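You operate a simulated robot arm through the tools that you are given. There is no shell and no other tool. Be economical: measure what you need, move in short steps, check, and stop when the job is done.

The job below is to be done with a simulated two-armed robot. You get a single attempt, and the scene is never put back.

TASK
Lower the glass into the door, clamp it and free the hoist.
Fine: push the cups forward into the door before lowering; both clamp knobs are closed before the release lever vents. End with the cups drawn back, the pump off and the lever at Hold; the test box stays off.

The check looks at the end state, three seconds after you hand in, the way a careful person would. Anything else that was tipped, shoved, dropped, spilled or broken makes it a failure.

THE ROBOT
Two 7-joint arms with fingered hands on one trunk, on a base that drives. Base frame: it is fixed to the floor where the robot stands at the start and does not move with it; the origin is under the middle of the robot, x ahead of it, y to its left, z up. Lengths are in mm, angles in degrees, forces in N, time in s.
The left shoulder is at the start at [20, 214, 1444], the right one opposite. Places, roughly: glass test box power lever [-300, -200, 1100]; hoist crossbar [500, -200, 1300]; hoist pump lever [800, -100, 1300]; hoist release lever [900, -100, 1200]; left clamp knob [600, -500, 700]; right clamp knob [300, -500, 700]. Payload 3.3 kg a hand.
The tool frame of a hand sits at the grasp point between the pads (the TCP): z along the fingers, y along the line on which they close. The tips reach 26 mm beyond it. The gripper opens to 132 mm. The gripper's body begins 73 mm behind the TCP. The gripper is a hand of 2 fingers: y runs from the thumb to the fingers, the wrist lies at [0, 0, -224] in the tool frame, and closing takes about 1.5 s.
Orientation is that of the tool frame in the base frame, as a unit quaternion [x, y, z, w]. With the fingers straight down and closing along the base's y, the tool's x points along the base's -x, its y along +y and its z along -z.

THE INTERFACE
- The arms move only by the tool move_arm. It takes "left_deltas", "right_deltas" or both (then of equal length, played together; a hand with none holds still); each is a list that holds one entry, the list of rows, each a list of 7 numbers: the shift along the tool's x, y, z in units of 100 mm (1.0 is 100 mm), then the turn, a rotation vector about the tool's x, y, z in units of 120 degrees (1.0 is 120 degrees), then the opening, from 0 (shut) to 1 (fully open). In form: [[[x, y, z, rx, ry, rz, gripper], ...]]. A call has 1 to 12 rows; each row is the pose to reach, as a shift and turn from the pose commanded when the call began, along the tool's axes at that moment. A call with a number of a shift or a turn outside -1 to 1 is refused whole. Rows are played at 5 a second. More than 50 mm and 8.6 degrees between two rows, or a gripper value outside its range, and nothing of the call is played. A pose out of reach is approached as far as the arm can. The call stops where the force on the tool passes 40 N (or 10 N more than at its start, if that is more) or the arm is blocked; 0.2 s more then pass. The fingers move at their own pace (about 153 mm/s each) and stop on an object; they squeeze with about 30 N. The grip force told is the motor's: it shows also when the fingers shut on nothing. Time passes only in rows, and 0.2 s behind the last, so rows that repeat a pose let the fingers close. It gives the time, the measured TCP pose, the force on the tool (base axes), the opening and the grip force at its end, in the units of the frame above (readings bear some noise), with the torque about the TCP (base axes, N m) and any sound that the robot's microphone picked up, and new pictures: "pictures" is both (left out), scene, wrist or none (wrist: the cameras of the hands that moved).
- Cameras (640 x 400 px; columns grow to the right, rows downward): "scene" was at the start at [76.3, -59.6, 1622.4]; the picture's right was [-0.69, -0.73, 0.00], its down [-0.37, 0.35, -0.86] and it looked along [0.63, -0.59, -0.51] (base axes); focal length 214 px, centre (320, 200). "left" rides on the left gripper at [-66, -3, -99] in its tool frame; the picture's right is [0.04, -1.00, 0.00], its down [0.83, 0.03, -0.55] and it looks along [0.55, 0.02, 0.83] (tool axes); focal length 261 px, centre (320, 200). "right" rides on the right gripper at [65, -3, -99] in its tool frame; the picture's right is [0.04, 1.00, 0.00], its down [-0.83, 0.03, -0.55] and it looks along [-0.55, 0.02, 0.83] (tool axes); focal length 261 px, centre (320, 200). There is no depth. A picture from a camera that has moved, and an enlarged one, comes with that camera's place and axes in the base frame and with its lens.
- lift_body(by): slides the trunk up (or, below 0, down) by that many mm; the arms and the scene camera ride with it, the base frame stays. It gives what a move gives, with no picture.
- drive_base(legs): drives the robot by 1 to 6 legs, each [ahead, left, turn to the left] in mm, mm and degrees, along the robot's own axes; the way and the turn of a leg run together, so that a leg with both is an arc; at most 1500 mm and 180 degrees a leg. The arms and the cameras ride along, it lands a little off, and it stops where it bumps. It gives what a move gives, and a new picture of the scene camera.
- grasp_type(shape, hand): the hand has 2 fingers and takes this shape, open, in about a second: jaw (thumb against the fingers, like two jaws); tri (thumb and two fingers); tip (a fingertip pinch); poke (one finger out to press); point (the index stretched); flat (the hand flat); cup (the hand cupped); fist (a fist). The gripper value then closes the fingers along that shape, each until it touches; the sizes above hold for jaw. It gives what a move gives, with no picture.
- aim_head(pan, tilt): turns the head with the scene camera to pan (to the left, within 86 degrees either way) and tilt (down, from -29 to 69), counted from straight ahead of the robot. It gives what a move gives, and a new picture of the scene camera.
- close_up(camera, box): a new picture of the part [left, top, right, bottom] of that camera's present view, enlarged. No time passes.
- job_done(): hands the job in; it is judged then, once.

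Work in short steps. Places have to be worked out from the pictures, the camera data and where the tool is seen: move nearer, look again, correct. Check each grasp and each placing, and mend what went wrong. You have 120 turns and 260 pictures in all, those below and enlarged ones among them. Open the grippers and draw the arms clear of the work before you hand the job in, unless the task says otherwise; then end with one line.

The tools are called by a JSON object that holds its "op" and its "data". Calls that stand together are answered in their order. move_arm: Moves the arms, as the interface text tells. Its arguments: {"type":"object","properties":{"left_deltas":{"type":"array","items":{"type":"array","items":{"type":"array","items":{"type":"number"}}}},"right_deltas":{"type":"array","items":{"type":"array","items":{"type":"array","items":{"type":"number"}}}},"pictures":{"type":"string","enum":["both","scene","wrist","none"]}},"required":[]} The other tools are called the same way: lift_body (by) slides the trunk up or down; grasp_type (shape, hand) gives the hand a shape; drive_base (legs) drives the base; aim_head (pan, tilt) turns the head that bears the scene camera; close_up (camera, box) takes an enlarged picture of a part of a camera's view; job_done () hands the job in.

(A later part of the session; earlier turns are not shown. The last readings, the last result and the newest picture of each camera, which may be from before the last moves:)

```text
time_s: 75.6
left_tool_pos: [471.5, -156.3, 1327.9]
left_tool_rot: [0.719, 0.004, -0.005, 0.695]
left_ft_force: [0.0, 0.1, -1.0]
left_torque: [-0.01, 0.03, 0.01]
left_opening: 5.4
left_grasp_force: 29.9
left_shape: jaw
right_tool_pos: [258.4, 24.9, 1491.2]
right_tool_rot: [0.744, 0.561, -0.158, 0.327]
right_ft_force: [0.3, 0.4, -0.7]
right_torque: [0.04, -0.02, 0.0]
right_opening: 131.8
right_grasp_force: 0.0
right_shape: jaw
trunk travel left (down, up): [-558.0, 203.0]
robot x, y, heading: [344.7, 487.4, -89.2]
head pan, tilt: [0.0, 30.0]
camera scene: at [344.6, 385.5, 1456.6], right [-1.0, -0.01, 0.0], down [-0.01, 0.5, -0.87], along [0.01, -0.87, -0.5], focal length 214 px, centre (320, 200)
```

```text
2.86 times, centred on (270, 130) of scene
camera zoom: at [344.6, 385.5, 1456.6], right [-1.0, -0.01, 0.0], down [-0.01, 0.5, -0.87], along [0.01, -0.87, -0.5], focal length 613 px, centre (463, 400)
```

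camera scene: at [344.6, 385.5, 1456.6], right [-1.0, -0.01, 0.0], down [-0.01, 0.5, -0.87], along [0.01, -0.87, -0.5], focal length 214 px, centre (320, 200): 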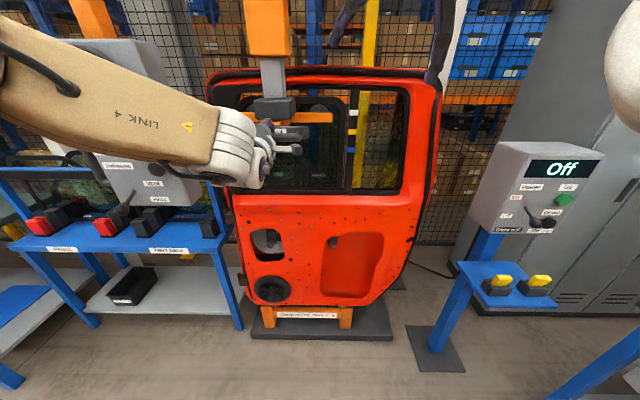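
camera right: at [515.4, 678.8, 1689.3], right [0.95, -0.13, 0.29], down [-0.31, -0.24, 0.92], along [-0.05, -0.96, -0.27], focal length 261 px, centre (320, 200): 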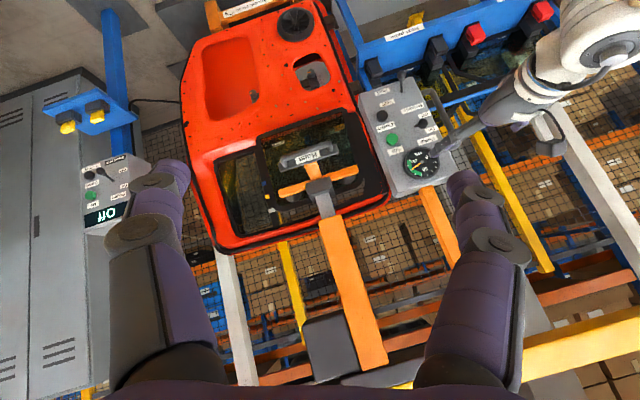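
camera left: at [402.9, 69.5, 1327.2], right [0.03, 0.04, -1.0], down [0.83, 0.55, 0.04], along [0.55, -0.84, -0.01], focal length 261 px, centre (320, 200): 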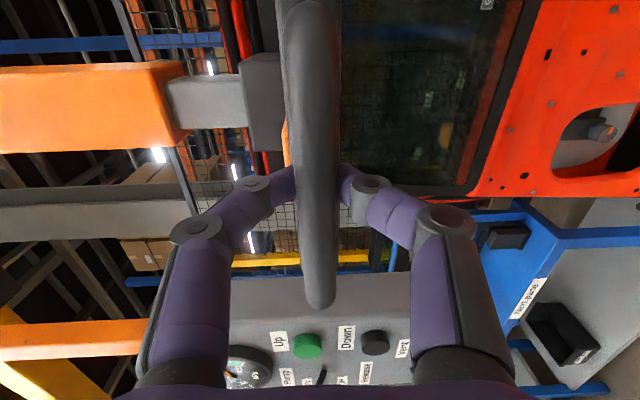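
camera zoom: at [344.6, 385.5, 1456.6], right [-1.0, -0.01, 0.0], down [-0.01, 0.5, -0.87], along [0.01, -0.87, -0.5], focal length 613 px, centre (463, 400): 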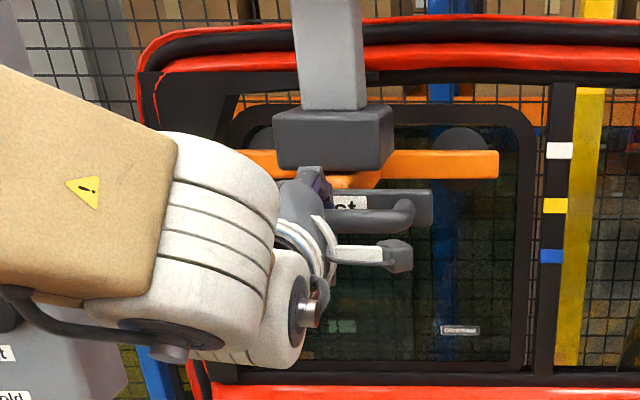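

The glass now seems to be entering the door frame plane. Push on 30 mm, watching for the end stop.

{"op": "drive_base", "data": {"legs": [[30, 0, 0]]}}

{"op": "close_up", "data": {"camera": "scene", "box": [200, 60, 340, 200]}}

{"op": "close_up", "data": {"camera": "left", "box": [0, 0, 640, 400]}}

```text
time_s: 76.5
left_tool_pos: [471.2, -180.3, 1326.5]
left_tool_rot: [0.72, 0.002, -0.004, 0.694]
left_ft_force: [1.5, 6.2, 0.3]
left_torque: [0.0, -0.03, 0.03]
left_opening: 7.8
left_grasp_force: 29.8
left_shape: jaw
right_tool_pos: [257.2, -0.5, 1492.4]
right_tool_rot: [0.743, 0.561, -0.159, 0.328]
right_ft_force: [0.3, -0.4, 0.7]
right_torque: [0.01, 0.0, 0.0]
right_opening: 132.1
right_grasp_force: 0.0
right_shape: jaw
trunk travel left (down, up): [-558.0, 203.0]
robot x, y, heading: [342.2, 462.0, -89.7]
head pan, tilt: [0.0, 30.0]
stopped in leg 1: the force on the tool passed its limit (the readings are from after the stop); the commanded pose is now the measured one
camera scene: at [344.9, 361.3, 1456.8], right [-1.0, -0.01, 0.0], down [-0.01, 0.5, -0.87], along [0.01, -0.87, -0.5], focal length 214 px, centre (320, 200)
```

scene: 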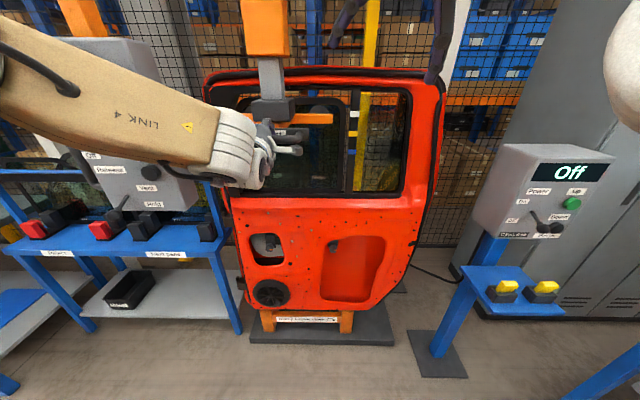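

```text
2.86 times, centred on (270, 130) of scene
camera zoom: at [344.9, 361.3, 1456.8], right [-1.0, -0.01, 0.0], down [-0.01, 0.5, -0.87], along [0.01, -0.87, -0.5], focal length 613 px, centre (463, 400)
```

zoom: 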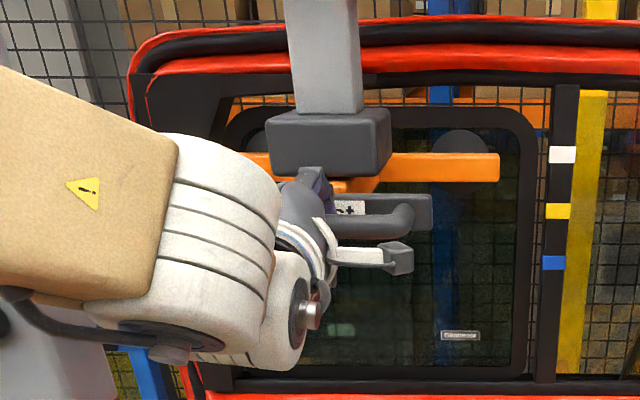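

```text
1.00 times, centred on (320, 200) of left
camera zoom: at [405.6, -80.9, 1327.6], right [0.03, 0.04, -1.0], down [0.83, 0.55, 0.05], along [0.55, -0.83, -0.01], focal length 261 px, centre (320, 200)
```

zoom: 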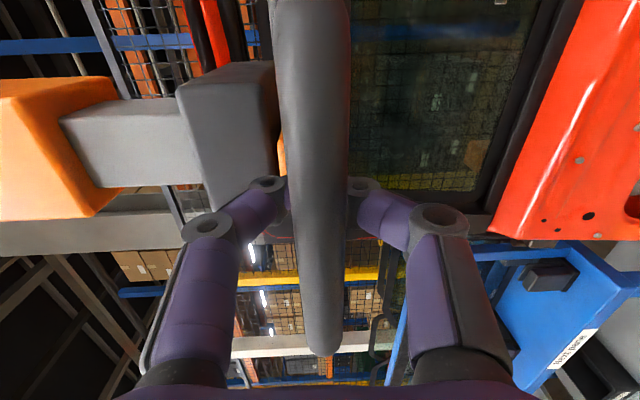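

End stop reached (force limit at ~150 mm travel). I open the gripper and back off.

{"op": "move_arm", "data": {"left_deltas": [[[0, 0, 0, 0, 0, 0, 1], [0, 0, 0, 0, 0, 0, 1], [0, 0, 0, 0, 0, 0, 1], [0, 0, 0, 0, 0, 0, 1], [0, 0, 0, 0, 0, 0, 1]]], "pictures": "wrist"}}

{"op": "drive_base", "data": {"legs": [[-270, 0, 0]]}}

{"op": "close_up", "data": {"camera": "scene", "box": [190, 50, 350, 200]}}

```text
time_s: 77.7
left_tool_pos: [471.9, -180.8, 1327.2]
left_tool_rot: [0.719, 0.003, -0.004, 0.694]
left_ft_force: [0.0, 0.8, -0.4]
left_torque: [-0.01, -0.01, 0.0]
left_opening: 131.8
left_grasp_force: 0.1
left_shape: jaw
right_tool_pos: [257.4, 0.2, 1491.7]
right_tool_rot: [0.744, 0.562, -0.159, 0.326]
right_ft_force: [-0.5, 0.1, 0.6]
right_torque: [-0.03, -0.03, 0.05]
right_opening: 131.8
right_grasp_force: 0.1
right_shape: jaw
trunk travel left (down, up): [-558.0, 203.0]
robot x, y, heading: [344.5, 462.5, -89.5]
head pan, tilt: [0.0, 30.0]
camera left: at [405.5, -81.4, 1327.4], right [0.03, 0.04, -1.0], down [0.83, 0.55, 0.05], along [0.55, -0.83, -0.01], focal length 261 px, centre (320, 200)
```

left: 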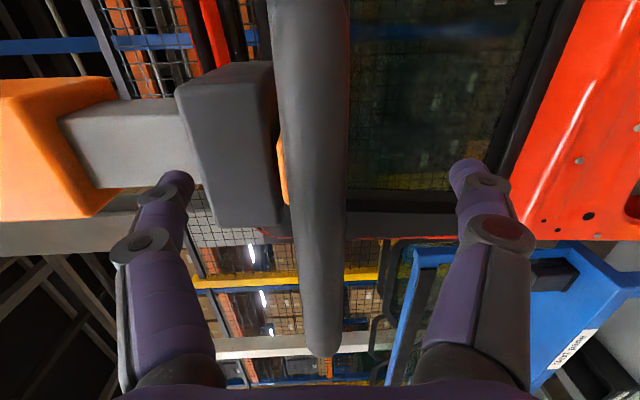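

```text
time_s: 79.6
left_tool_pos: [468.4, 92.1, 1326.7]
left_tool_rot: [0.72, 0.003, -0.005, 0.694]
left_ft_force: [-0.2, -0.4, 0.8]
left_torque: [0.0, 0.0, -0.02]
left_opening: 131.8
left_grasp_force: 0.2
left_shape: jaw
right_tool_pos: [254.6, 272.9, 1492.5]
right_tool_rot: [0.743, 0.561, -0.159, 0.327]
right_ft_force: [0.0, 0.4, -0.4]
right_torque: [0.0, 0.0, 0.01]
right_opening: 131.7
right_grasp_force: 0.0
right_shape: jaw
trunk travel left (down, up): [-558.0, 203.0]
robot x, y, heading: [341.7, 733.7, -89.2]
head pan, tilt: [0.0, 30.0]
camera scene: at [341.3, 634.2, 1456.8], right [-1.0, -0.01, 0.0], down [-0.01, 0.5, -0.87], along [0.01, -0.87, -0.5], focal length 214 px, centre (320, 200)
```

scene: 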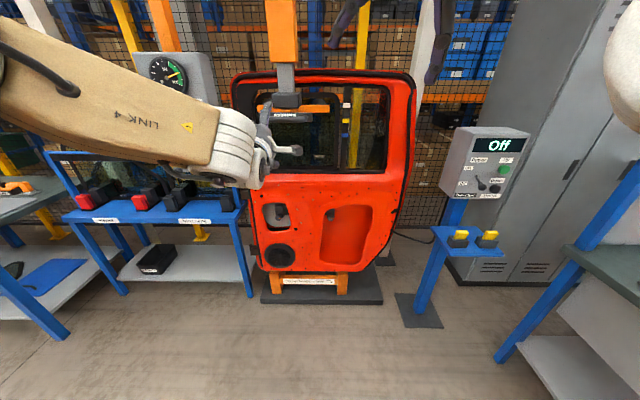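

```text
2.67 times, centred on (270, 125) of scene
camera zoom: at [341.3, 634.2, 1456.8], right [-1.0, -0.01, 0.0], down [-0.01, 0.5, -0.87], along [0.01, -0.87, -0.5], focal length 572 px, centre (453, 400)
```

zoom: 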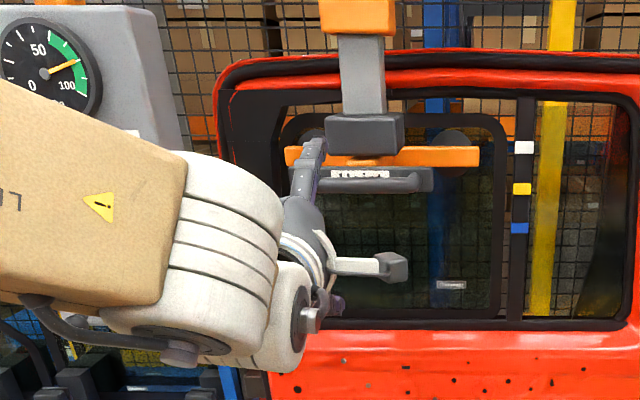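

Hoist stays forward, glass in the opening. Next: go to the Down button — shift left 284, lower 60, close fingers to poke.

{"op": "drive_base", "data": {"legs": [[0, 284, 0]]}}

{"op": "lift_body", "data": {"by": -60}}

{"op": "move_arm", "data": {"left_deltas": [[[0, 0, 0, 0, 0, 0, 0], [0, 0, 0, 0, 0, 0, 0], [0, 0, 0, 0, 0, 0, 0], [0, 0, 0, 0, 0, 0, 0], [0, 0, 0, 0, 0, 0, 0], [0, 0, 0, 0, 0, 0, 0]]], "pictures": "wrist"}}

{"op": "close_up", "data": {"camera": "left", "box": [220, 0, 420, 160]}}

```text
time_s: 81.6
left_tool_pos: [758.5, 97.0, 1325.8]
left_tool_rot: [0.72, 0.005, -0.002, 0.694]
left_ft_force: [0.7, 0.0, -0.4]
left_torque: [-0.04, -0.01, -0.02]
left_opening: 131.8
left_grasp_force: 0.1
left_shape: jaw
right_tool_pos: [543.7, 275.4, 1489.6]
right_tool_rot: [0.742, 0.564, -0.157, 0.327]
right_ft_force: [-0.8, 0.3, -1.6]
right_torque: [0.03, 0.01, 0.0]
right_opening: 131.9
right_grasp_force: 0.2
right_shape: jaw
trunk travel left (down, up): [-558.0, 203.0]
robot x, y, heading: [624.0, 739.6, -88.8]
head pan, tilt: [0.0, 30.0]
camera scene: at [627.9, 637.6, 1456.7], right [-1.0, -0.02, 0.0], down [-0.01, 0.5, -0.87], along [0.02, -0.87, -0.5], focal length 214 px, centre (320, 200)
```

scene: 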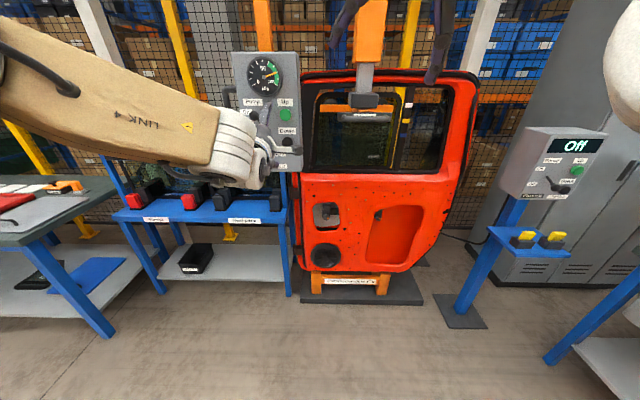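

```text
time_s: 82.6
left_tool_pos: [757.1, 96.9, 1266.3]
left_tool_rot: [0.721, 0.005, -0.002, 0.693]
left_ft_force: [0.5, -1.0, -0.7]
left_torque: [0.02, -0.03, 0.03]
left_opening: 131.9
left_grasp_force: 0.0
left_shape: jaw
right_tool_pos: [541.6, 276.5, 1432.2]
right_tool_rot: [0.742, 0.563, -0.157, 0.328]
right_ft_force: [0.9, -0.4, 0.2]
right_torque: [0.03, 0.04, 0.02]
right_opening: 132.1
right_grasp_force: 0.1
right_shape: jaw
trunk travel left (down, up): [-498.0, 263.0]
robot x, y, heading: [623.2, 739.9, -89.0]
head pan, tilt: [0.0, 30.0]
```

```text
time_s: 84.0
left_tool_pos: [756.5, 96.6, 1266.2]
left_tool_rot: [0.721, 0.005, -0.002, 0.693]
left_ft_force: [0.0, 0.4, 0.1]
left_torque: [0.0, 0.04, 0.01]
left_opening: 0.0
left_grasp_force: 30.3
left_shape: jaw
right_tool_pos: [542.3, 276.3, 1432.7]
right_tool_rot: [0.742, 0.563, -0.157, 0.328]
right_ft_force: [-0.3, -0.1, -0.8]
right_torque: [-0.01, 0.02, -0.01]
right_opening: 131.7
right_grasp_force: 0.1
right_shape: jaw
trunk travel left (down, up): [-498.0, 263.0]
robot x, y, heading: [623.7, 740.2, -88.9]
head pan, tilt: [0.0, 30.0]
camera left: at [690.2, 195.9, 1267.0], right [0.03, 0.04, -1.0], down [0.83, 0.56, 0.05], along [0.56, -0.83, -0.01], focal length 261 px, centre (320, 200)
```

left: 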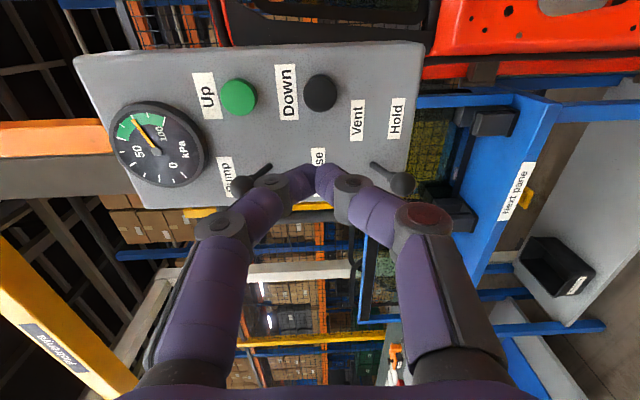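

```text
2.50 times, centred on (320, 80) of left
camera zoom: at [690.2, 195.9, 1267.0], right [0.03, 0.04, -1.0], down [0.83, 0.56, 0.05], along [0.56, -0.83, -0.01], focal length 652 px, centre (320, 500)
```

zoom: 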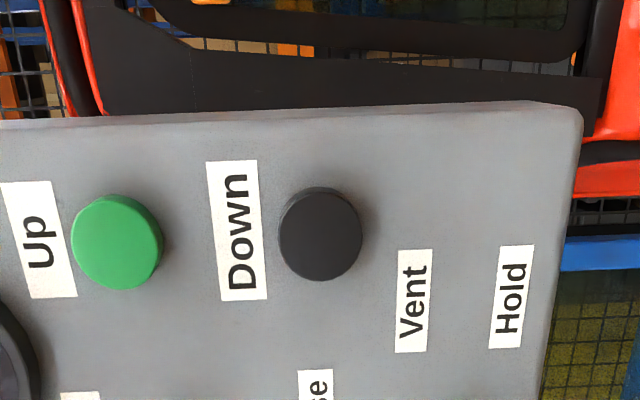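

Down button at ≈(751, ~-90, 1258). I align (right 9, down 7) and drive ahead 110, then inspect.

{"op": "lift_body", "data": {"by": -7}}

{"op": "drive_base", "data": {"legs": [[115, -9, 0]]}}

{"op": "close_up", "data": {"camera": "left", "box": [160, 0, 480, 220]}}

```text
time_s: 84.6
left_tool_pos: [757.5, 96.8, 1259.2]
left_tool_rot: [0.721, 0.006, -0.002, 0.693]
left_ft_force: [0.2, -0.9, 0.8]
left_torque: [0.01, -0.01, 0.0]
left_opening: 0.0
left_grasp_force: 30.0
left_shape: jaw
right_tool_pos: [541.7, 275.5, 1424.6]
right_tool_rot: [0.742, 0.564, -0.157, 0.327]
right_ft_force: [0.2, 0.9, -0.5]
right_torque: [-0.02, 0.01, 0.01]
right_opening: 132.0
right_grasp_force: 0.0
right_shape: jaw
trunk travel left (down, up): [-491.0, 270.0]
robot x, y, heading: [628.3, 736.0, -89.1]
head pan, tilt: [0.0, 30.0]
```

```text
time_s: 85.8
left_tool_pos: [749.9, -25.0, 1257.8]
left_tool_rot: [0.721, 0.005, -0.002, 0.693]
left_ft_force: [-0.1, 0.6, 0.6]
left_torque: [-0.01, 0.03, 0.02]
left_opening: 0.3
left_grasp_force: 30.0
left_shape: jaw
right_tool_pos: [534.5, 154.3, 1423.4]
right_tool_rot: [0.742, 0.564, -0.157, 0.327]
right_ft_force: [-0.2, -0.4, 0.0]
right_torque: [0.04, 0.01, 0.05]
right_opening: 132.1
right_grasp_force: 0.0
right_shape: jaw
trunk travel left (down, up): [-491.0, 270.0]
robot x, y, heading: [618.7, 620.2, -89.2]
head pan, tilt: [0.0, 30.0]
camera scene: at [620.2, 512.3, 1389.4], right [-1.0, -0.02, 0.0], down [-0.01, 0.5, -0.87], along [0.02, -0.86, -0.5], focal length 214 px, centre (320, 200)
```

scene: 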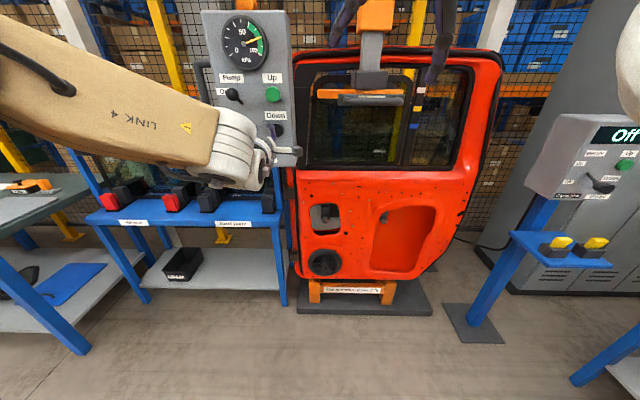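

```text
1.82 times, centred on (320, 110) of left
camera zoom: at [683.7, 74.7, 1259.2], right [0.03, 0.04, -1.0], down [0.83, 0.56, 0.05], along [0.56, -0.83, -0.02], focal length 474 px, centre (320, 364)
```

zoom: 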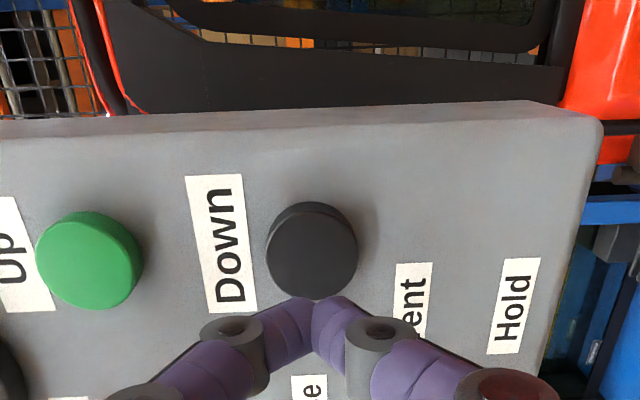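

Aligned within a few mm; button face at y≈-110. I drive ahead 50, then creep.

{"op": "drive_base", "data": {"legs": [[45, 3, 0]]}}

{"op": "close_up", "data": {"camera": "left", "box": [160, 0, 480, 220]}}

```text
time_s: 86.7
left_tool_pos: [755.7, -69.1, 1257.6]
left_tool_rot: [0.722, 0.005, -0.002, 0.692]
left_ft_force: [-0.4, 0.4, -0.7]
left_torque: [-0.03, -0.01, 0.0]
left_opening: 0.0
left_grasp_force: 29.9
left_shape: jaw
right_tool_pos: [540.2, 107.7, 1424.0]
right_tool_rot: [0.743, 0.564, -0.157, 0.326]
right_ft_force: [-0.9, -1.1, -0.4]
right_torque: [-0.01, 0.01, 0.01]
right_opening: 131.8
right_grasp_force: 0.1
right_shape: jaw
trunk travel left (down, up): [-491.0, 270.0]
robot x, y, heading: [626.0, 575.7, -88.8]
head pan, tilt: [0.0, 30.0]
camera scene: at [624.4, 466.2, 1389.2], right [-1.0, -0.02, 0.0], down [-0.01, 0.5, -0.86], along [0.02, -0.86, -0.5], focal length 214 px, centre (320, 200)
```

scene: 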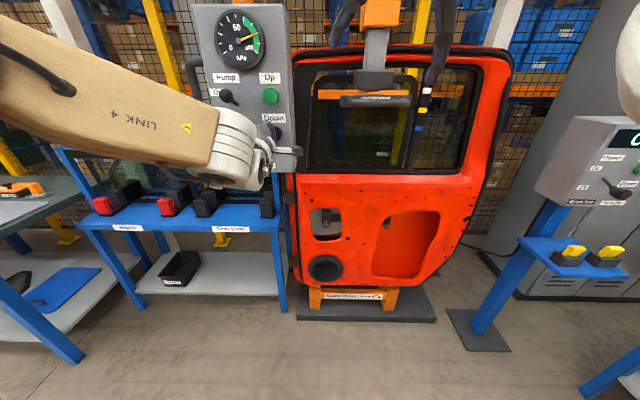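

```text
1.82 times, centred on (320, 110) of left
camera zoom: at [688.0, 28.7, 1258.5], right [0.03, 0.04, -1.0], down [0.83, 0.56, 0.05], along [0.56, -0.83, -0.02], focal length 474 px, centre (320, 364)
```

zoom: 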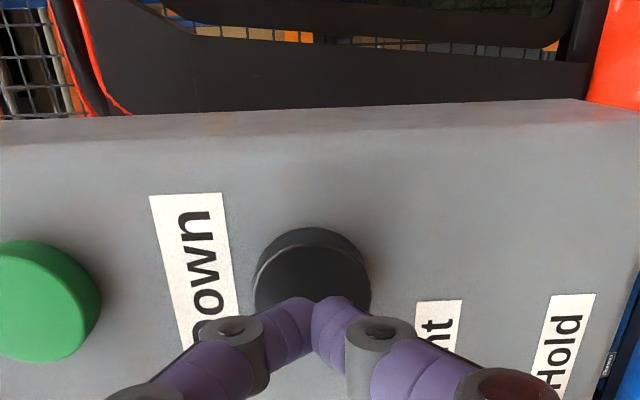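

Nearly there; the tip lines up with the button. Creep ahead 16 mm.

{"op": "drive_base", "data": {"legs": [[16, -2, 0]]}}

```text
time_s: 87.5
left_tool_pos: [753.1, -83.1, 1258.4]
left_tool_rot: [0.72, 0.005, -0.002, 0.694]
left_ft_force: [-1.0, 5.6, 1.5]
left_torque: [-0.07, 0.0, 0.01]
left_opening: 0.0
left_grasp_force: 30.2
left_shape: jaw
right_tool_pos: [538.1, 95.3, 1423.0]
right_tool_rot: [0.742, 0.564, -0.156, 0.327]
right_ft_force: [0.3, 0.3, -1.1]
right_torque: [0.01, 0.0, 0.01]
right_opening: 132.0
right_grasp_force: 0.1
right_shape: jaw
trunk travel left (down, up): [-491.0, 270.0]
robot x, y, heading: [621.1, 559.4, -88.8]
head pan, tilt: [0.0, 30.0]
heard: click
camera scene: at [622.3, 452.9, 1389.5], right [-1.0, -0.02, 0.0], down [-0.01, 0.5, -0.87], along [0.02, -0.87, -0.5], focal length 214 px, centre (320, 200)
```

scene: 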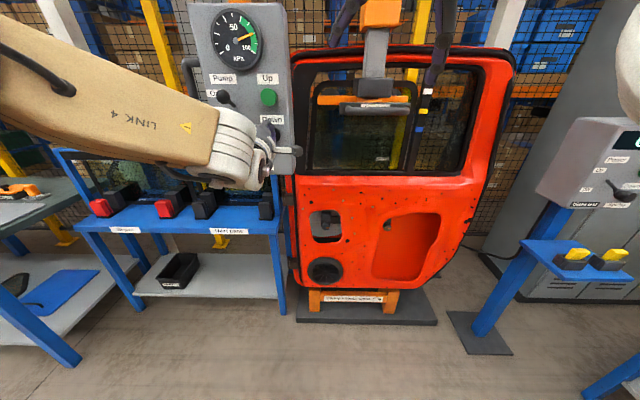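

A click with 5.6 N: the button is pressed. I hold still for about 2 s and watch the glass.

{"op": "move_arm", "data": {"left_deltas": [[[0, 0, 0, 0, 0, 0, 0], [0, 0, 0, 0, 0, 0, 0], [0, 0, 0, 0, 0, 0, 0], [0, 0, 0, 0, 0, 0, 0], [0, 0, 0, 0, 0, 0, 0], [0, 0, 0, 0, 0, 0, 0], [0, 0, 0, 0, 0, 0, 0], [0, 0, 0, 0, 0, 0, 0]]], "pictures": "scene"}}

{"op": "close_up", "data": {"camera": "scene", "box": [280, 30, 520, 220]}}

```text
time_s: 89.3
left_tool_pos: [752.7, -83.8, 1259.6]
left_tool_rot: [0.721, 0.006, -0.002, 0.693]
left_ft_force: [-0.2, 3.9, -1.1]
left_torque: [0.05, -0.01, -0.04]
left_opening: 0.1
left_grasp_force: 30.3
left_shape: jaw
right_tool_pos: [537.8, 95.7, 1424.2]
right_tool_rot: [0.742, 0.564, -0.156, 0.327]
right_ft_force: [0.3, 0.5, 0.3]
right_torque: [-0.03, 0.0, -0.02]
right_opening: 131.9
right_grasp_force: 0.0
right_shape: jaw
trunk travel left (down, up): [-491.0, 270.0]
robot x, y, heading: [621.1, 558.6, -88.9]
head pan, tilt: [0.0, 30.0]
camera scene: at [622.4, 454.0, 1389.6], right [-1.0, -0.02, 0.0], down [-0.01, 0.5, -0.87], along [0.02, -0.87, -0.5], focal length 214 px, centre (320, 200)
```

scene: 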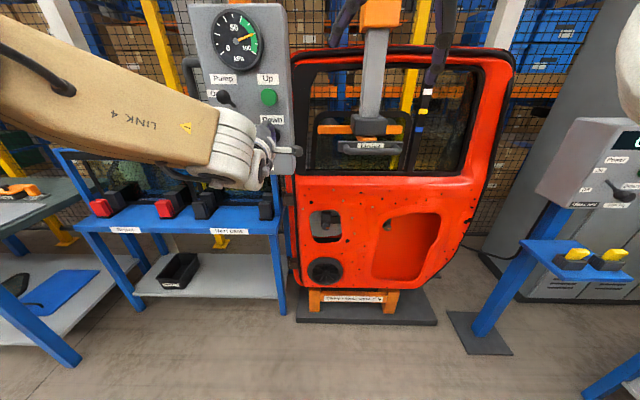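

```text
2.11 times, centred on (400, 125) of scene
camera zoom: at [622.4, 454.0, 1389.6], right [-1.0, -0.02, 0.0], down [-0.01, 0.5, -0.87], along [0.02, -0.87, -0.5], focal length 452 px, centre (152, 358)
```

zoom: 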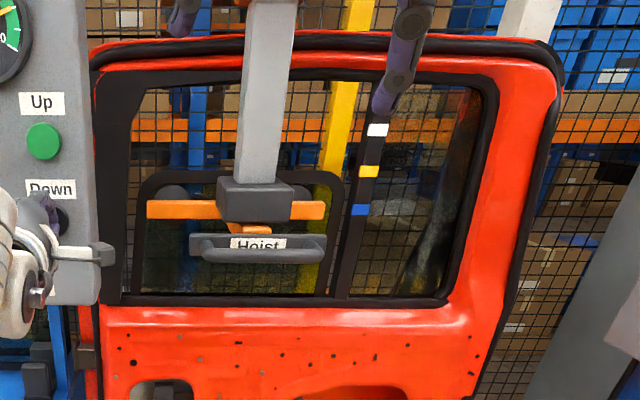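

Lowering while pressed, inside the door. I hold 1.4 s more and check the gauge and openings.

{"op": "move_arm", "data": {"left_deltas": [[[0, 0, 0, 0, 0, 0, 0], [0, 0, 0, 0, 0, 0, 0], [0, 0, 0, 0, 0, 0, 0], [0, 0, 0, 0, 0, 0, 0], [0, 0, 0, 0, 0, 0, 0], [0, 0, 0, 0, 0, 0, 0]]], "pictures": "none"}}

{"op": "close_up", "data": {"camera": "scene", "box": [280, 60, 520, 310]}}

```text
time_s: 90.7
left_tool_pos: [754.0, -83.2, 1258.3]
left_tool_rot: [0.72, 0.005, -0.001, 0.694]
left_ft_force: [-0.7, 4.9, -1.9]
left_torque: [0.01, 0.0, -0.01]
left_opening: 0.0
left_grasp_force: 30.0
left_shape: jaw
right_tool_pos: [537.5, 96.2, 1424.2]
right_tool_rot: [0.742, 0.564, -0.157, 0.326]
right_ft_force: [0.1, 0.9, -0.1]
right_torque: [0.02, 0.01, -0.02]
right_opening: 132.1
right_grasp_force: 0.1
right_shape: jaw
trunk travel left (down, up): [-491.0, 270.0]
robot x, y, heading: [619.1, 557.7, -89.0]
head pan, tilt: [0.0, 30.0]
```

```text
1.60 times, centred on (400, 185) of scene
camera zoom: at [622.4, 454.0, 1389.6], right [-1.0, -0.02, 0.0], down [-0.01, 0.5, -0.87], along [0.02, -0.87, -0.5], focal length 343 px, centre (192, 224)
```

zoom: 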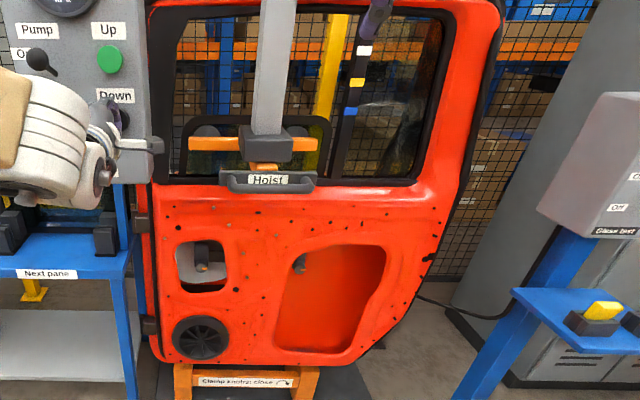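

The crossbar has been descending at a steady rate and still moving. I continue in short holds, watching the openings.

{"op": "move_arm", "data": {"left_deltas": [[[0, 0, 0, 0, 0, 0, 0], [0, 0, 0, 0, 0, 0, 0], [0, 0, 0, 0, 0, 0, 0]]], "pictures": "none"}}

{"op": "close_up", "data": {"camera": "scene", "box": [290, 100, 450, 300]}}

{"op": "move_arm", "data": {"left_deltas": [[[0, 0, 0, 0, 0, 0, 0], [0, 0, 0, 0, 0, 0, 0]]], "pictures": "none"}}

{"op": "close_up", "data": {"camera": "scene", "box": [290, 100, 450, 300]}}

```text
time_s: 91.5
left_tool_pos: [753.6, -82.8, 1258.7]
left_tool_rot: [0.72, 0.006, -0.002, 0.694]
left_ft_force: [-0.3, 4.8, -0.9]
left_torque: [0.05, 0.01, -0.02]
left_opening: 0.1
left_grasp_force: 30.2
left_shape: jaw
right_tool_pos: [536.5, 95.4, 1424.1]
right_tool_rot: [0.742, 0.564, -0.156, 0.327]
right_ft_force: [-0.2, -0.7, -0.2]
right_torque: [0.02, 0.0, -0.02]
right_opening: 131.8
right_grasp_force: 0.1
right_shape: jaw
trunk travel left (down, up): [-491.0, 270.0]
robot x, y, heading: [621.0, 558.1, -88.9]
head pan, tilt: [0.0, 30.0]
```

```text
2.00 times, centred on (370, 200) of scene
camera zoom: at [622.4, 454.0, 1389.6], right [-1.0, -0.02, 0.0], down [-0.01, 0.5, -0.87], along [0.02, -0.87, -0.5], focal length 429 px, centre (220, 200)
```

zoom: 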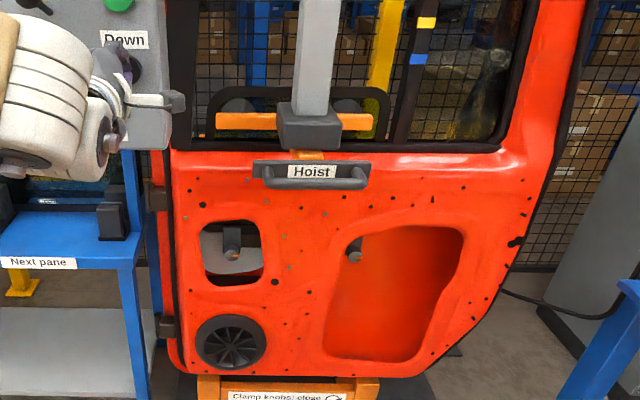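

```text
time_s: 92.1
left_tool_pos: [753.3, -83.5, 1258.4]
left_tool_rot: [0.72, 0.005, -0.002, 0.694]
left_ft_force: [-0.4, 4.6, -0.9]
left_torque: [0.02, 0.0, -0.01]
left_opening: 0.0
left_grasp_force: 30.2
left_shape: jaw
right_tool_pos: [538.8, 95.2, 1424.3]
right_tool_rot: [0.742, 0.565, -0.156, 0.327]
right_ft_force: [-0.6, 1.0, -0.2]
right_torque: [-0.02, -0.04, 0.02]
right_opening: 132.0
right_grasp_force: 0.0
right_shape: jaw
trunk travel left (down, up): [-491.0, 270.0]
robot x, y, heading: [621.1, 556.6, -88.7]
head pan, tilt: [0.0, 30.0]
```

```text
2.00 times, centred on (370, 200) of scene
camera zoom: at [622.4, 454.0, 1389.6], right [-1.0, -0.02, 0.0], down [-0.01, 0.5, -0.87], along [0.02, -0.87, -0.5], focal length 429 px, centre (220, 200)
```

zoom: 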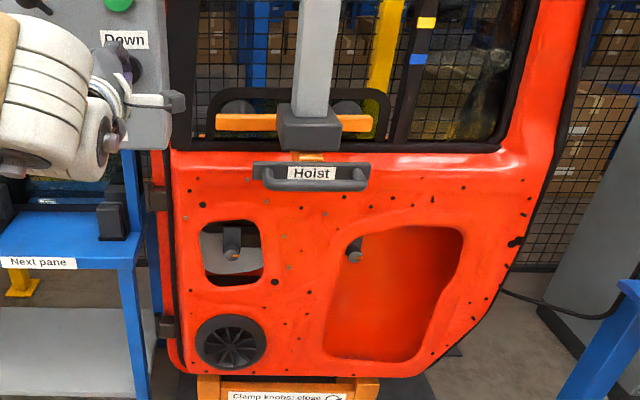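

The hoist has stopped descending (seated). I hold one more moment, then back off from the button.

{"op": "move_arm", "data": {"left_deltas": [[[0, 0, 0, 0, 0, 0, 0], [0, 0, 0, 0, 0, 0, 0], [0, 0, 0, 0, 0, 0, 0], [0, 0, 0, 0, 0, 0, 0]]], "pictures": "none"}}

{"op": "drive_base", "data": {"legs": [[-150, 0, 0]]}}

{"op": "close_up", "data": {"camera": "scene", "box": [280, 120, 400, 220]}}

```text
time_s: 93.1
left_tool_pos: [752.7, -83.5, 1259.8]
left_tool_rot: [0.72, 0.006, -0.002, 0.694]
left_ft_force: [-1.0, 3.6, -1.2]
left_torque: [0.02, 0.01, -0.02]
left_opening: 0.1
left_grasp_force: 29.6
left_shape: jaw
right_tool_pos: [536.9, 95.7, 1425.3]
right_tool_rot: [0.742, 0.564, -0.157, 0.327]
right_ft_force: [-0.5, -0.6, -0.2]
right_torque: [0.02, -0.02, -0.02]
right_opening: 131.9
right_grasp_force: 0.1
right_shape: jaw
trunk travel left (down, up): [-491.0, 270.0]
robot x, y, heading: [621.3, 556.8, -89.1]
head pan, tilt: [0.0, 30.0]
```

```text
time_s: 94.5
left_tool_pos: [751.1, 73.2, 1259.3]
left_tool_rot: [0.72, 0.006, -0.001, 0.694]
left_ft_force: [-0.4, 0.1, 0.2]
left_torque: [0.04, -0.02, 0.01]
left_opening: 0.1
left_grasp_force: 30.0
left_shape: jaw
right_tool_pos: [534.5, 252.5, 1424.8]
right_tool_rot: [0.741, 0.565, -0.157, 0.327]
right_ft_force: [0.0, -0.1, -0.4]
right_torque: [-0.05, 0.01, 0.01]
right_opening: 132.1
right_grasp_force: 0.1
right_shape: jaw
trunk travel left (down, up): [-491.0, 270.0]
robot x, y, heading: [617.7, 713.1, -88.7]
head pan, tilt: [0.0, 30.0]
camera scene: at [619.4, 610.6, 1389.7], right [-1.0, -0.02, 0.0], down [-0.01, 0.5, -0.87], along [0.02, -0.87, -0.5], focal length 214 px, centre (320, 200)
```

scene: 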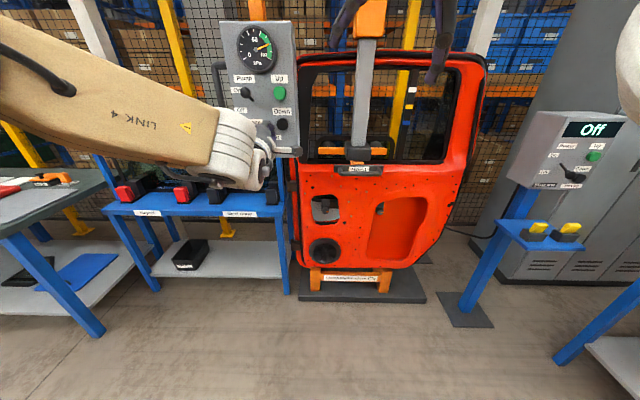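

```text
4.00 times, centred on (340, 170) of scene
camera zoom: at [619.4, 610.6, 1389.7], right [-1.0, -0.02, 0.0], down [-0.01, 0.5, -0.87], along [0.02, -0.87, -0.5], focal length 858 px, centre (240, 320)
```

zoom: 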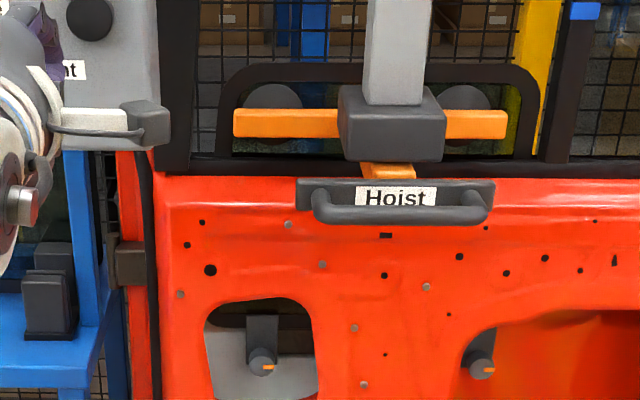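

Seated. Now the clamps: I back off, unroll and re-extend the left arm (best reach), and lower the right hand out of the way.

{"op": "drive_base", "data": {"legs": [[-200, 0, 0]]}}

{"op": "move_arm", "data": {"left_deltas": [[[0.05, 0, 0.08, 0, 0, -0.07, 0], [0.1, 0, 0.16, 0, 0, -0.14, 0], [0.15, 0, 0.25, 0, 0, -0.21, 0], [0.2, 0, 0.33, 0, 0, -0.28, 0], [0.25, 0, 0.41, 0, 0, -0.35, 0], [0.3, 0, 0.5, 0, 0, -0.42, 0], [0.35, 0, 0.58, 0, 0, -0.49, 0], [0.4, 0, 0.66, 0, 0, -0.56, 0], [0.45, 0, 0.75, 0, 0, -0.63, 0], [0.5, 0, 0.83, 0, 0, -0.7, 0], [0.5, 0, 0.9, 0, 0, -0.77, 0], [0.5, 0, 1.0, 0, 0, -0.84, 0]]], "right_deltas": [[[0.03, -0.07, 0.05, 0, 0, 0, 1], [0.07, -0.14, 0.11, 0, 0, 0, 1], [0.1, -0.21, 0.16, 0, 0, 0, 1], [0.14, -0.28, 0.22, 0, 0, 0, 1], [0.17, -0.35, 0.27, 0, 0, 0, 1], [0.2, -0.42, 0.33, 0, 0, 0, 1], [0.24, -0.5, 0.38, 0, 0, 0, 1], [0.27, -0.58, 0.44, 0, 0, 0, 1], [0.3, -0.65, 0.5, 0, 0, 0, 1], [0.34, -0.72, 0.55, 0, 0, 0, 1], [0.38, -0.8, 0.6, 0, 0, 0, 1], [0.41, -0.87, 0.66, 0, 0, 0, 1]]], "pictures": "scene"}}

```text
time_s: 96.1
left_tool_pos: [746.2, 278.1, 1258.8]
left_tool_rot: [0.719, 0.006, 0.0, 0.695]
left_ft_force: [-0.1, 0.5, 0.2]
left_torque: [0.01, -0.05, 0.03]
left_opening: 0.0
left_grasp_force: 30.1
left_shape: jaw
right_tool_pos: [532.2, 457.1, 1425.3]
right_tool_rot: [0.742, 0.564, -0.157, 0.326]
right_ft_force: [-0.1, 0.0, -0.2]
right_torque: [0.01, 0.05, 0.0]
right_opening: 131.9
right_grasp_force: 0.0
right_shape: jaw
trunk travel left (down, up): [-491.0, 270.0]
robot x, y, heading: [611.5, 916.7, -88.7]
head pan, tilt: [0.0, 30.0]
camera scene: at [615.2, 814.4, 1389.7], right [-1.0, -0.02, 0.0], down [-0.01, 0.5, -0.87], along [0.02, -0.87, -0.5], focal length 214 px, centre (320, 200)
```

scene: 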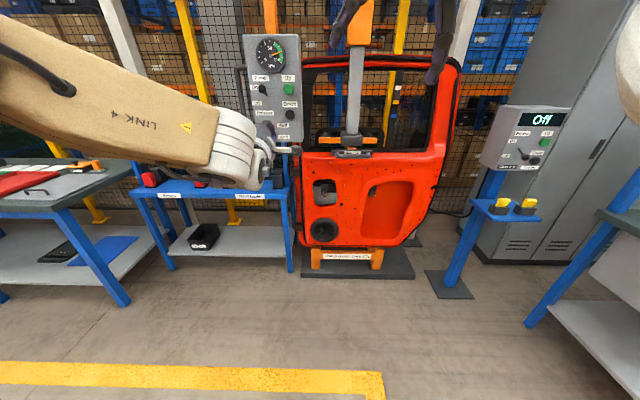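

```text
time_s: 98.7
left_tool_pos: [796.4, 177.0, 1254.8]
left_tool_rot: [0.454, 0.56, -0.536, 0.44]
left_ft_force: [0.2, 0.3, -0.5]
left_torque: [-0.02, 0.04, -0.03]
left_opening: 0.2
left_grasp_force: 29.4
left_shape: jaw
right_tool_pos: [527.1, 450.3, 1421.4]
right_tool_rot: [0.742, 0.565, -0.155, 0.325]
right_ft_force: [0.0, -0.2, -1.0]
right_torque: [0.01, 0.03, -0.01]
right_opening: 131.9
right_grasp_force: 0.0
right_shape: jaw
right hand out of reach, approached as far as the arm can: row 1, 2, 3, 4, 5, 6, 7, 8, 9, 10, 11, 12
trunk travel left (down, up): [-491.0, 270.0]
robot x, y, heading: [611.1, 915.3, -88.9]
head pan, tilt: [0.0, 30.0]
camera scene: at [615.2, 812.6, 1389.5], right [-1.0, -0.02, 0.0], down [-0.01, 0.5, -0.87], along [0.02, -0.87, -0.5], focal length 214 px, centre (320, 200)
```

scene: 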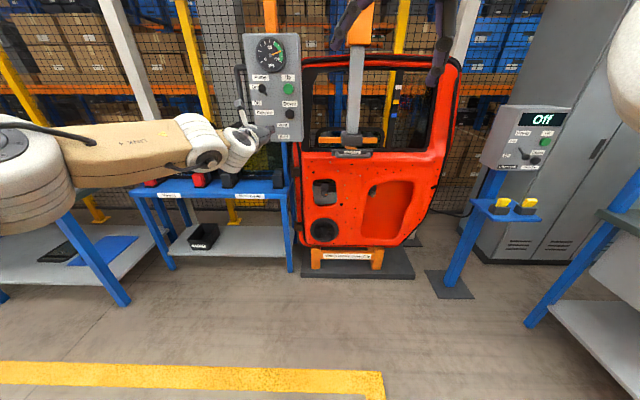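

The left is cleanly extended. I roll further −40° (room for a clockwise turn), and shift down 70 / forward 50.

{"op": "move_arm", "data": {"left_deltas": [[[0.1, 0.02, 0.08, 0, 0, -0.055, 0], [0.23, 0.05, 0.16, 0, 0, -0.11, 0], [0.35, 0.07, 0.25, 0, 0, -0.165, 0], [0.46, 0.1, 0.33, 0, 0, -0.22, 0], [0.58, 0.12, 0.42, 0, 0, -0.275, 0], [0.69, 0.14, 0.5, 0, 0, -0.33, 0]]], "pictures": "none"}}

```text
time_s: 100.1
left_tool_pos: [798.8, 128.5, 1184.3]
left_tool_rot: [0.238, 0.679, -0.654, 0.233]
left_ft_force: [-1.1, 0.2, 0.6]
left_torque: [-0.03, -0.02, 0.02]
left_opening: 0.0
left_grasp_force: 29.6
left_shape: jaw
right_tool_pos: [527.0, 450.1, 1421.8]
right_tool_rot: [0.742, 0.565, -0.155, 0.326]
right_ft_force: [-0.3, 0.2, -0.4]
right_torque: [0.01, -0.01, 0.02]
right_opening: 132.3
right_grasp_force: 0.1
right_shape: jaw
trunk travel left (down, up): [-491.0, 270.0]
robot x, y, heading: [614.0, 920.0, -88.8]
head pan, tilt: [0.0, 30.0]
```

Left is at (799,128,1184), all reachable. Move right 191 to face the left knob, and lower the trunk 485.

{"op": "drive_base", "data": {"legs": [[0, -191, -1.2]]}}

{"op": "lift_body", "data": {"by": -470}}

{"op": "move_arm", "data": {"left_deltas": [[[0, 0, 0, 0, 0, 0, 0.7], [0, 0, 0, 0, 0, 0, 0.7], [0, 0, 0, 0, 0, 0, 0.7], [0, 0, 0, 0, 0, 0, 0.7], [0, 0, 0, 0, 0, 0, 0.7]]]}}

```text
time_s: 101.6
left_tool_pos: [585.0, 124.0, 1185.3]
left_tool_rot: [0.247, 0.677, -0.655, 0.226]
left_ft_force: [0.1, -0.1, -0.9]
left_torque: [0.01, 0.03, 0.02]
left_opening: 0.3
left_grasp_force: 30.0
left_shape: jaw
right_tool_pos: [321.8, 452.0, 1421.2]
right_tool_rot: [0.749, 0.556, -0.16, 0.324]
right_ft_force: [-1.2, 0.0, -0.2]
right_torque: [-0.04, -0.01, 0.03]
right_opening: 131.7
right_grasp_force: 0.0
right_shape: jaw
trunk travel left (down, up): [-491.0, 270.0]
robot x, y, heading: [419.0, 918.8, -90.2]
head pan, tilt: [0.0, 30.0]
camera scene: at [417.8, 811.2, 1389.5], right [-1.0, 0.0, 0.0], down [0.0, 0.5, -0.87], along [0.0, -0.87, -0.5], focal length 214 px, centre (320, 200)
```

scene: 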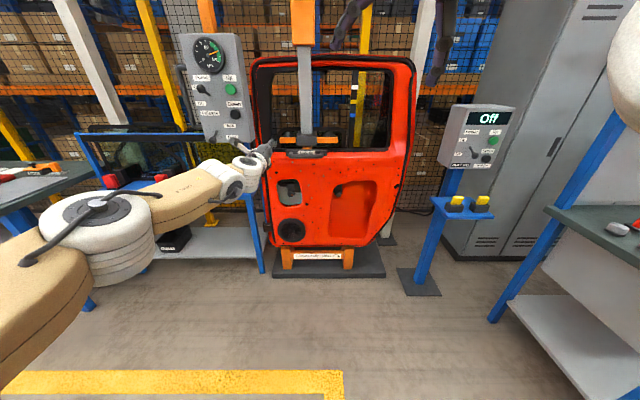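

```text
refused: -470 is not a number from -400 to 400
```

```text
time_s: 102.8
left_tool_pos: [586.3, 123.0, 1183.9]
left_tool_rot: [0.247, 0.676, -0.656, 0.225]
left_ft_force: [0.3, -0.2, 0.6]
left_torque: [0.0, -0.02, -0.01]
left_opening: 92.0
left_grasp_force: 0.0
left_shape: jaw
right_tool_pos: [323.4, 451.2, 1422.0]
right_tool_rot: [0.749, 0.556, -0.16, 0.324]
right_ft_force: [0.1, -0.1, -0.4]
right_torque: [-0.01, -0.01, -0.01]
right_opening: 131.9
right_grasp_force: 0.0
right_shape: jaw
trunk travel left (down, up): [-491.0, 270.0]
robot x, y, heading: [417.0, 922.6, -90.2]
head pan, tilt: [0.0, 30.0]
camera scene: at [419.3, 811.2, 1389.5], right [-1.0, 0.0, 0.0], down [0.0, 0.5, -0.87], along [0.0, -0.87, -0.5], focal length 214 px, centre (320, 200)
camera left: at [636.3, 219.7, 1230.6], right [-0.66, -0.02, 0.75], down [-0.61, 0.58, -0.53], along [-0.43, -0.81, -0.4], focal length 261 px, centre (320, 200)
```

scene: 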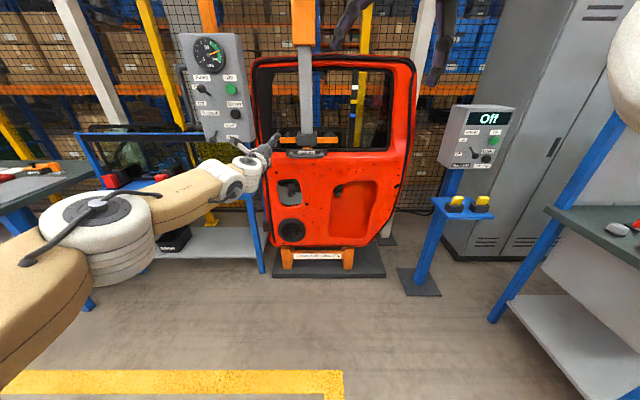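
left: 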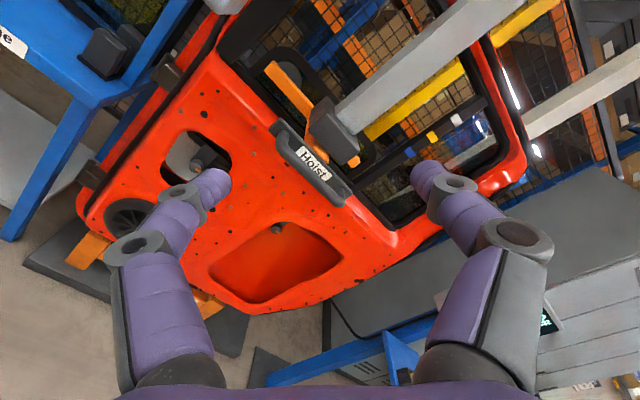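

Lift is limited to 400 per call. I first zoom on the knobs in both cameras to triangulate them.

{"op": "close_up", "data": {"camera": "scene", "box": [255, 150, 395, 250]}}

{"op": "lift_body", "data": {"by": -400}}

{"op": "aim_head", "data": {"pan": 0, "tilt": 15}}

{"op": "close_up", "data": {"camera": "left", "box": [100, 0, 420, 200]}}

```text
4.00 times, centred on (325, 200) of scene
camera zoom: at [419.3, 811.2, 1389.5], right [-1.0, 0.0, 0.0], down [0.0, 0.5, -0.87], along [0.0, -0.87, -0.5], focal length 858 px, centre (300, 200)
```

zoom: 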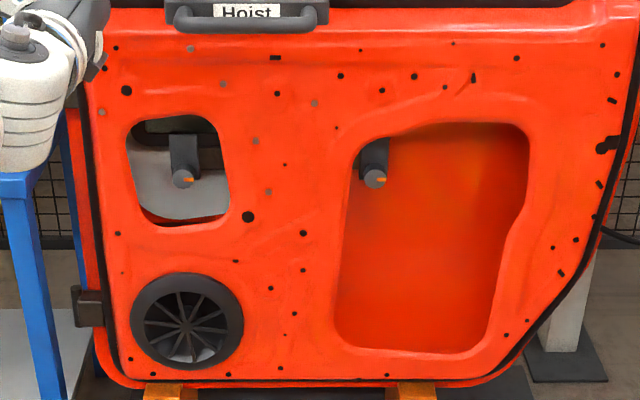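

```text
time_s: 106.7
left_tool_pos: [585.8, 123.5, 784.7]
left_tool_rot: [0.247, 0.677, -0.656, 0.226]
left_ft_force: [0.9, 0.3, 0.1]
left_torque: [-0.02, -0.02, -0.01]
left_opening: 92.1
left_grasp_force: 0.1
left_shape: jaw
right_tool_pos: [323.3, 352.0, 886.8]
right_tool_rot: [0.787, 0.572, -0.08, 0.216]
right_ft_force: [-0.1, -0.7, 0.2]
right_torque: [0.02, 0.0, 0.01]
right_opening: 132.0
right_grasp_force: 0.0
right_shape: jaw
trunk travel left (down, up): [-91.0, 670.0]
robot x, y, heading: [420.9, 918.5, -90.0]
head pan, tilt: [0.0, 30.0]
```

```text
time_s: 107.4
left_tool_pos: [586.8, 124.1, 784.4]
left_tool_rot: [0.246, 0.677, -0.656, 0.226]
left_ft_force: [-0.2, -0.1, -0.3]
left_torque: [0.01, 0.02, -0.02]
left_opening: 92.0
left_grasp_force: 0.1
left_shape: jaw
right_tool_pos: [323.3, 351.5, 887.5]
right_tool_rot: [0.787, 0.572, -0.08, 0.215]
right_ft_force: [-0.2, 0.1, -0.6]
right_torque: [-0.03, 0.01, 0.01]
right_opening: 132.1
right_grasp_force: 0.2
right_shape: jaw
trunk travel left (down, up): [-91.0, 670.0]
robot x, y, heading: [418.9, 911.7, -90.1]
head pan, tilt: [0.0, 15.0]
camera scene: at [419.0, 718.7, 1005.7], right [-1.0, 0.0, 0.0], down [0.0, 0.26, -0.97], along [0.0, -0.97, -0.26], focal length 214 px, centre (320, 200)
```

scene: 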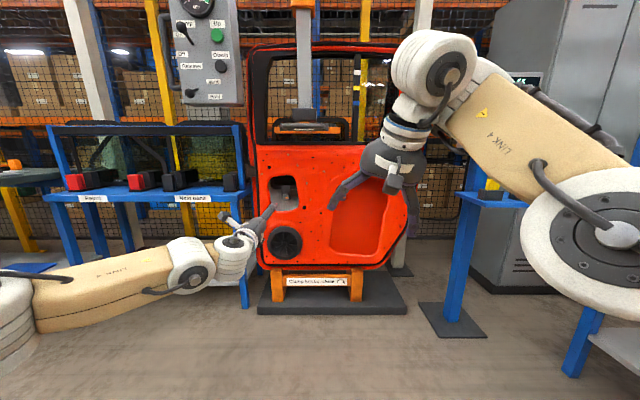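

```text
2.00 times, centred on (260, 100) of left
camera zoom: at [636.3, 219.7, 830.5], right [-0.66, -0.02, 0.75], down [-0.61, 0.58, -0.53], along [-0.43, -0.81, -0.4], focal length 521 px, centre (440, 400)
```

zoom: 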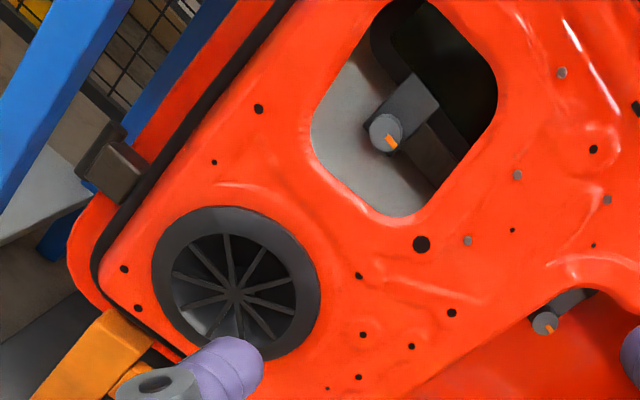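

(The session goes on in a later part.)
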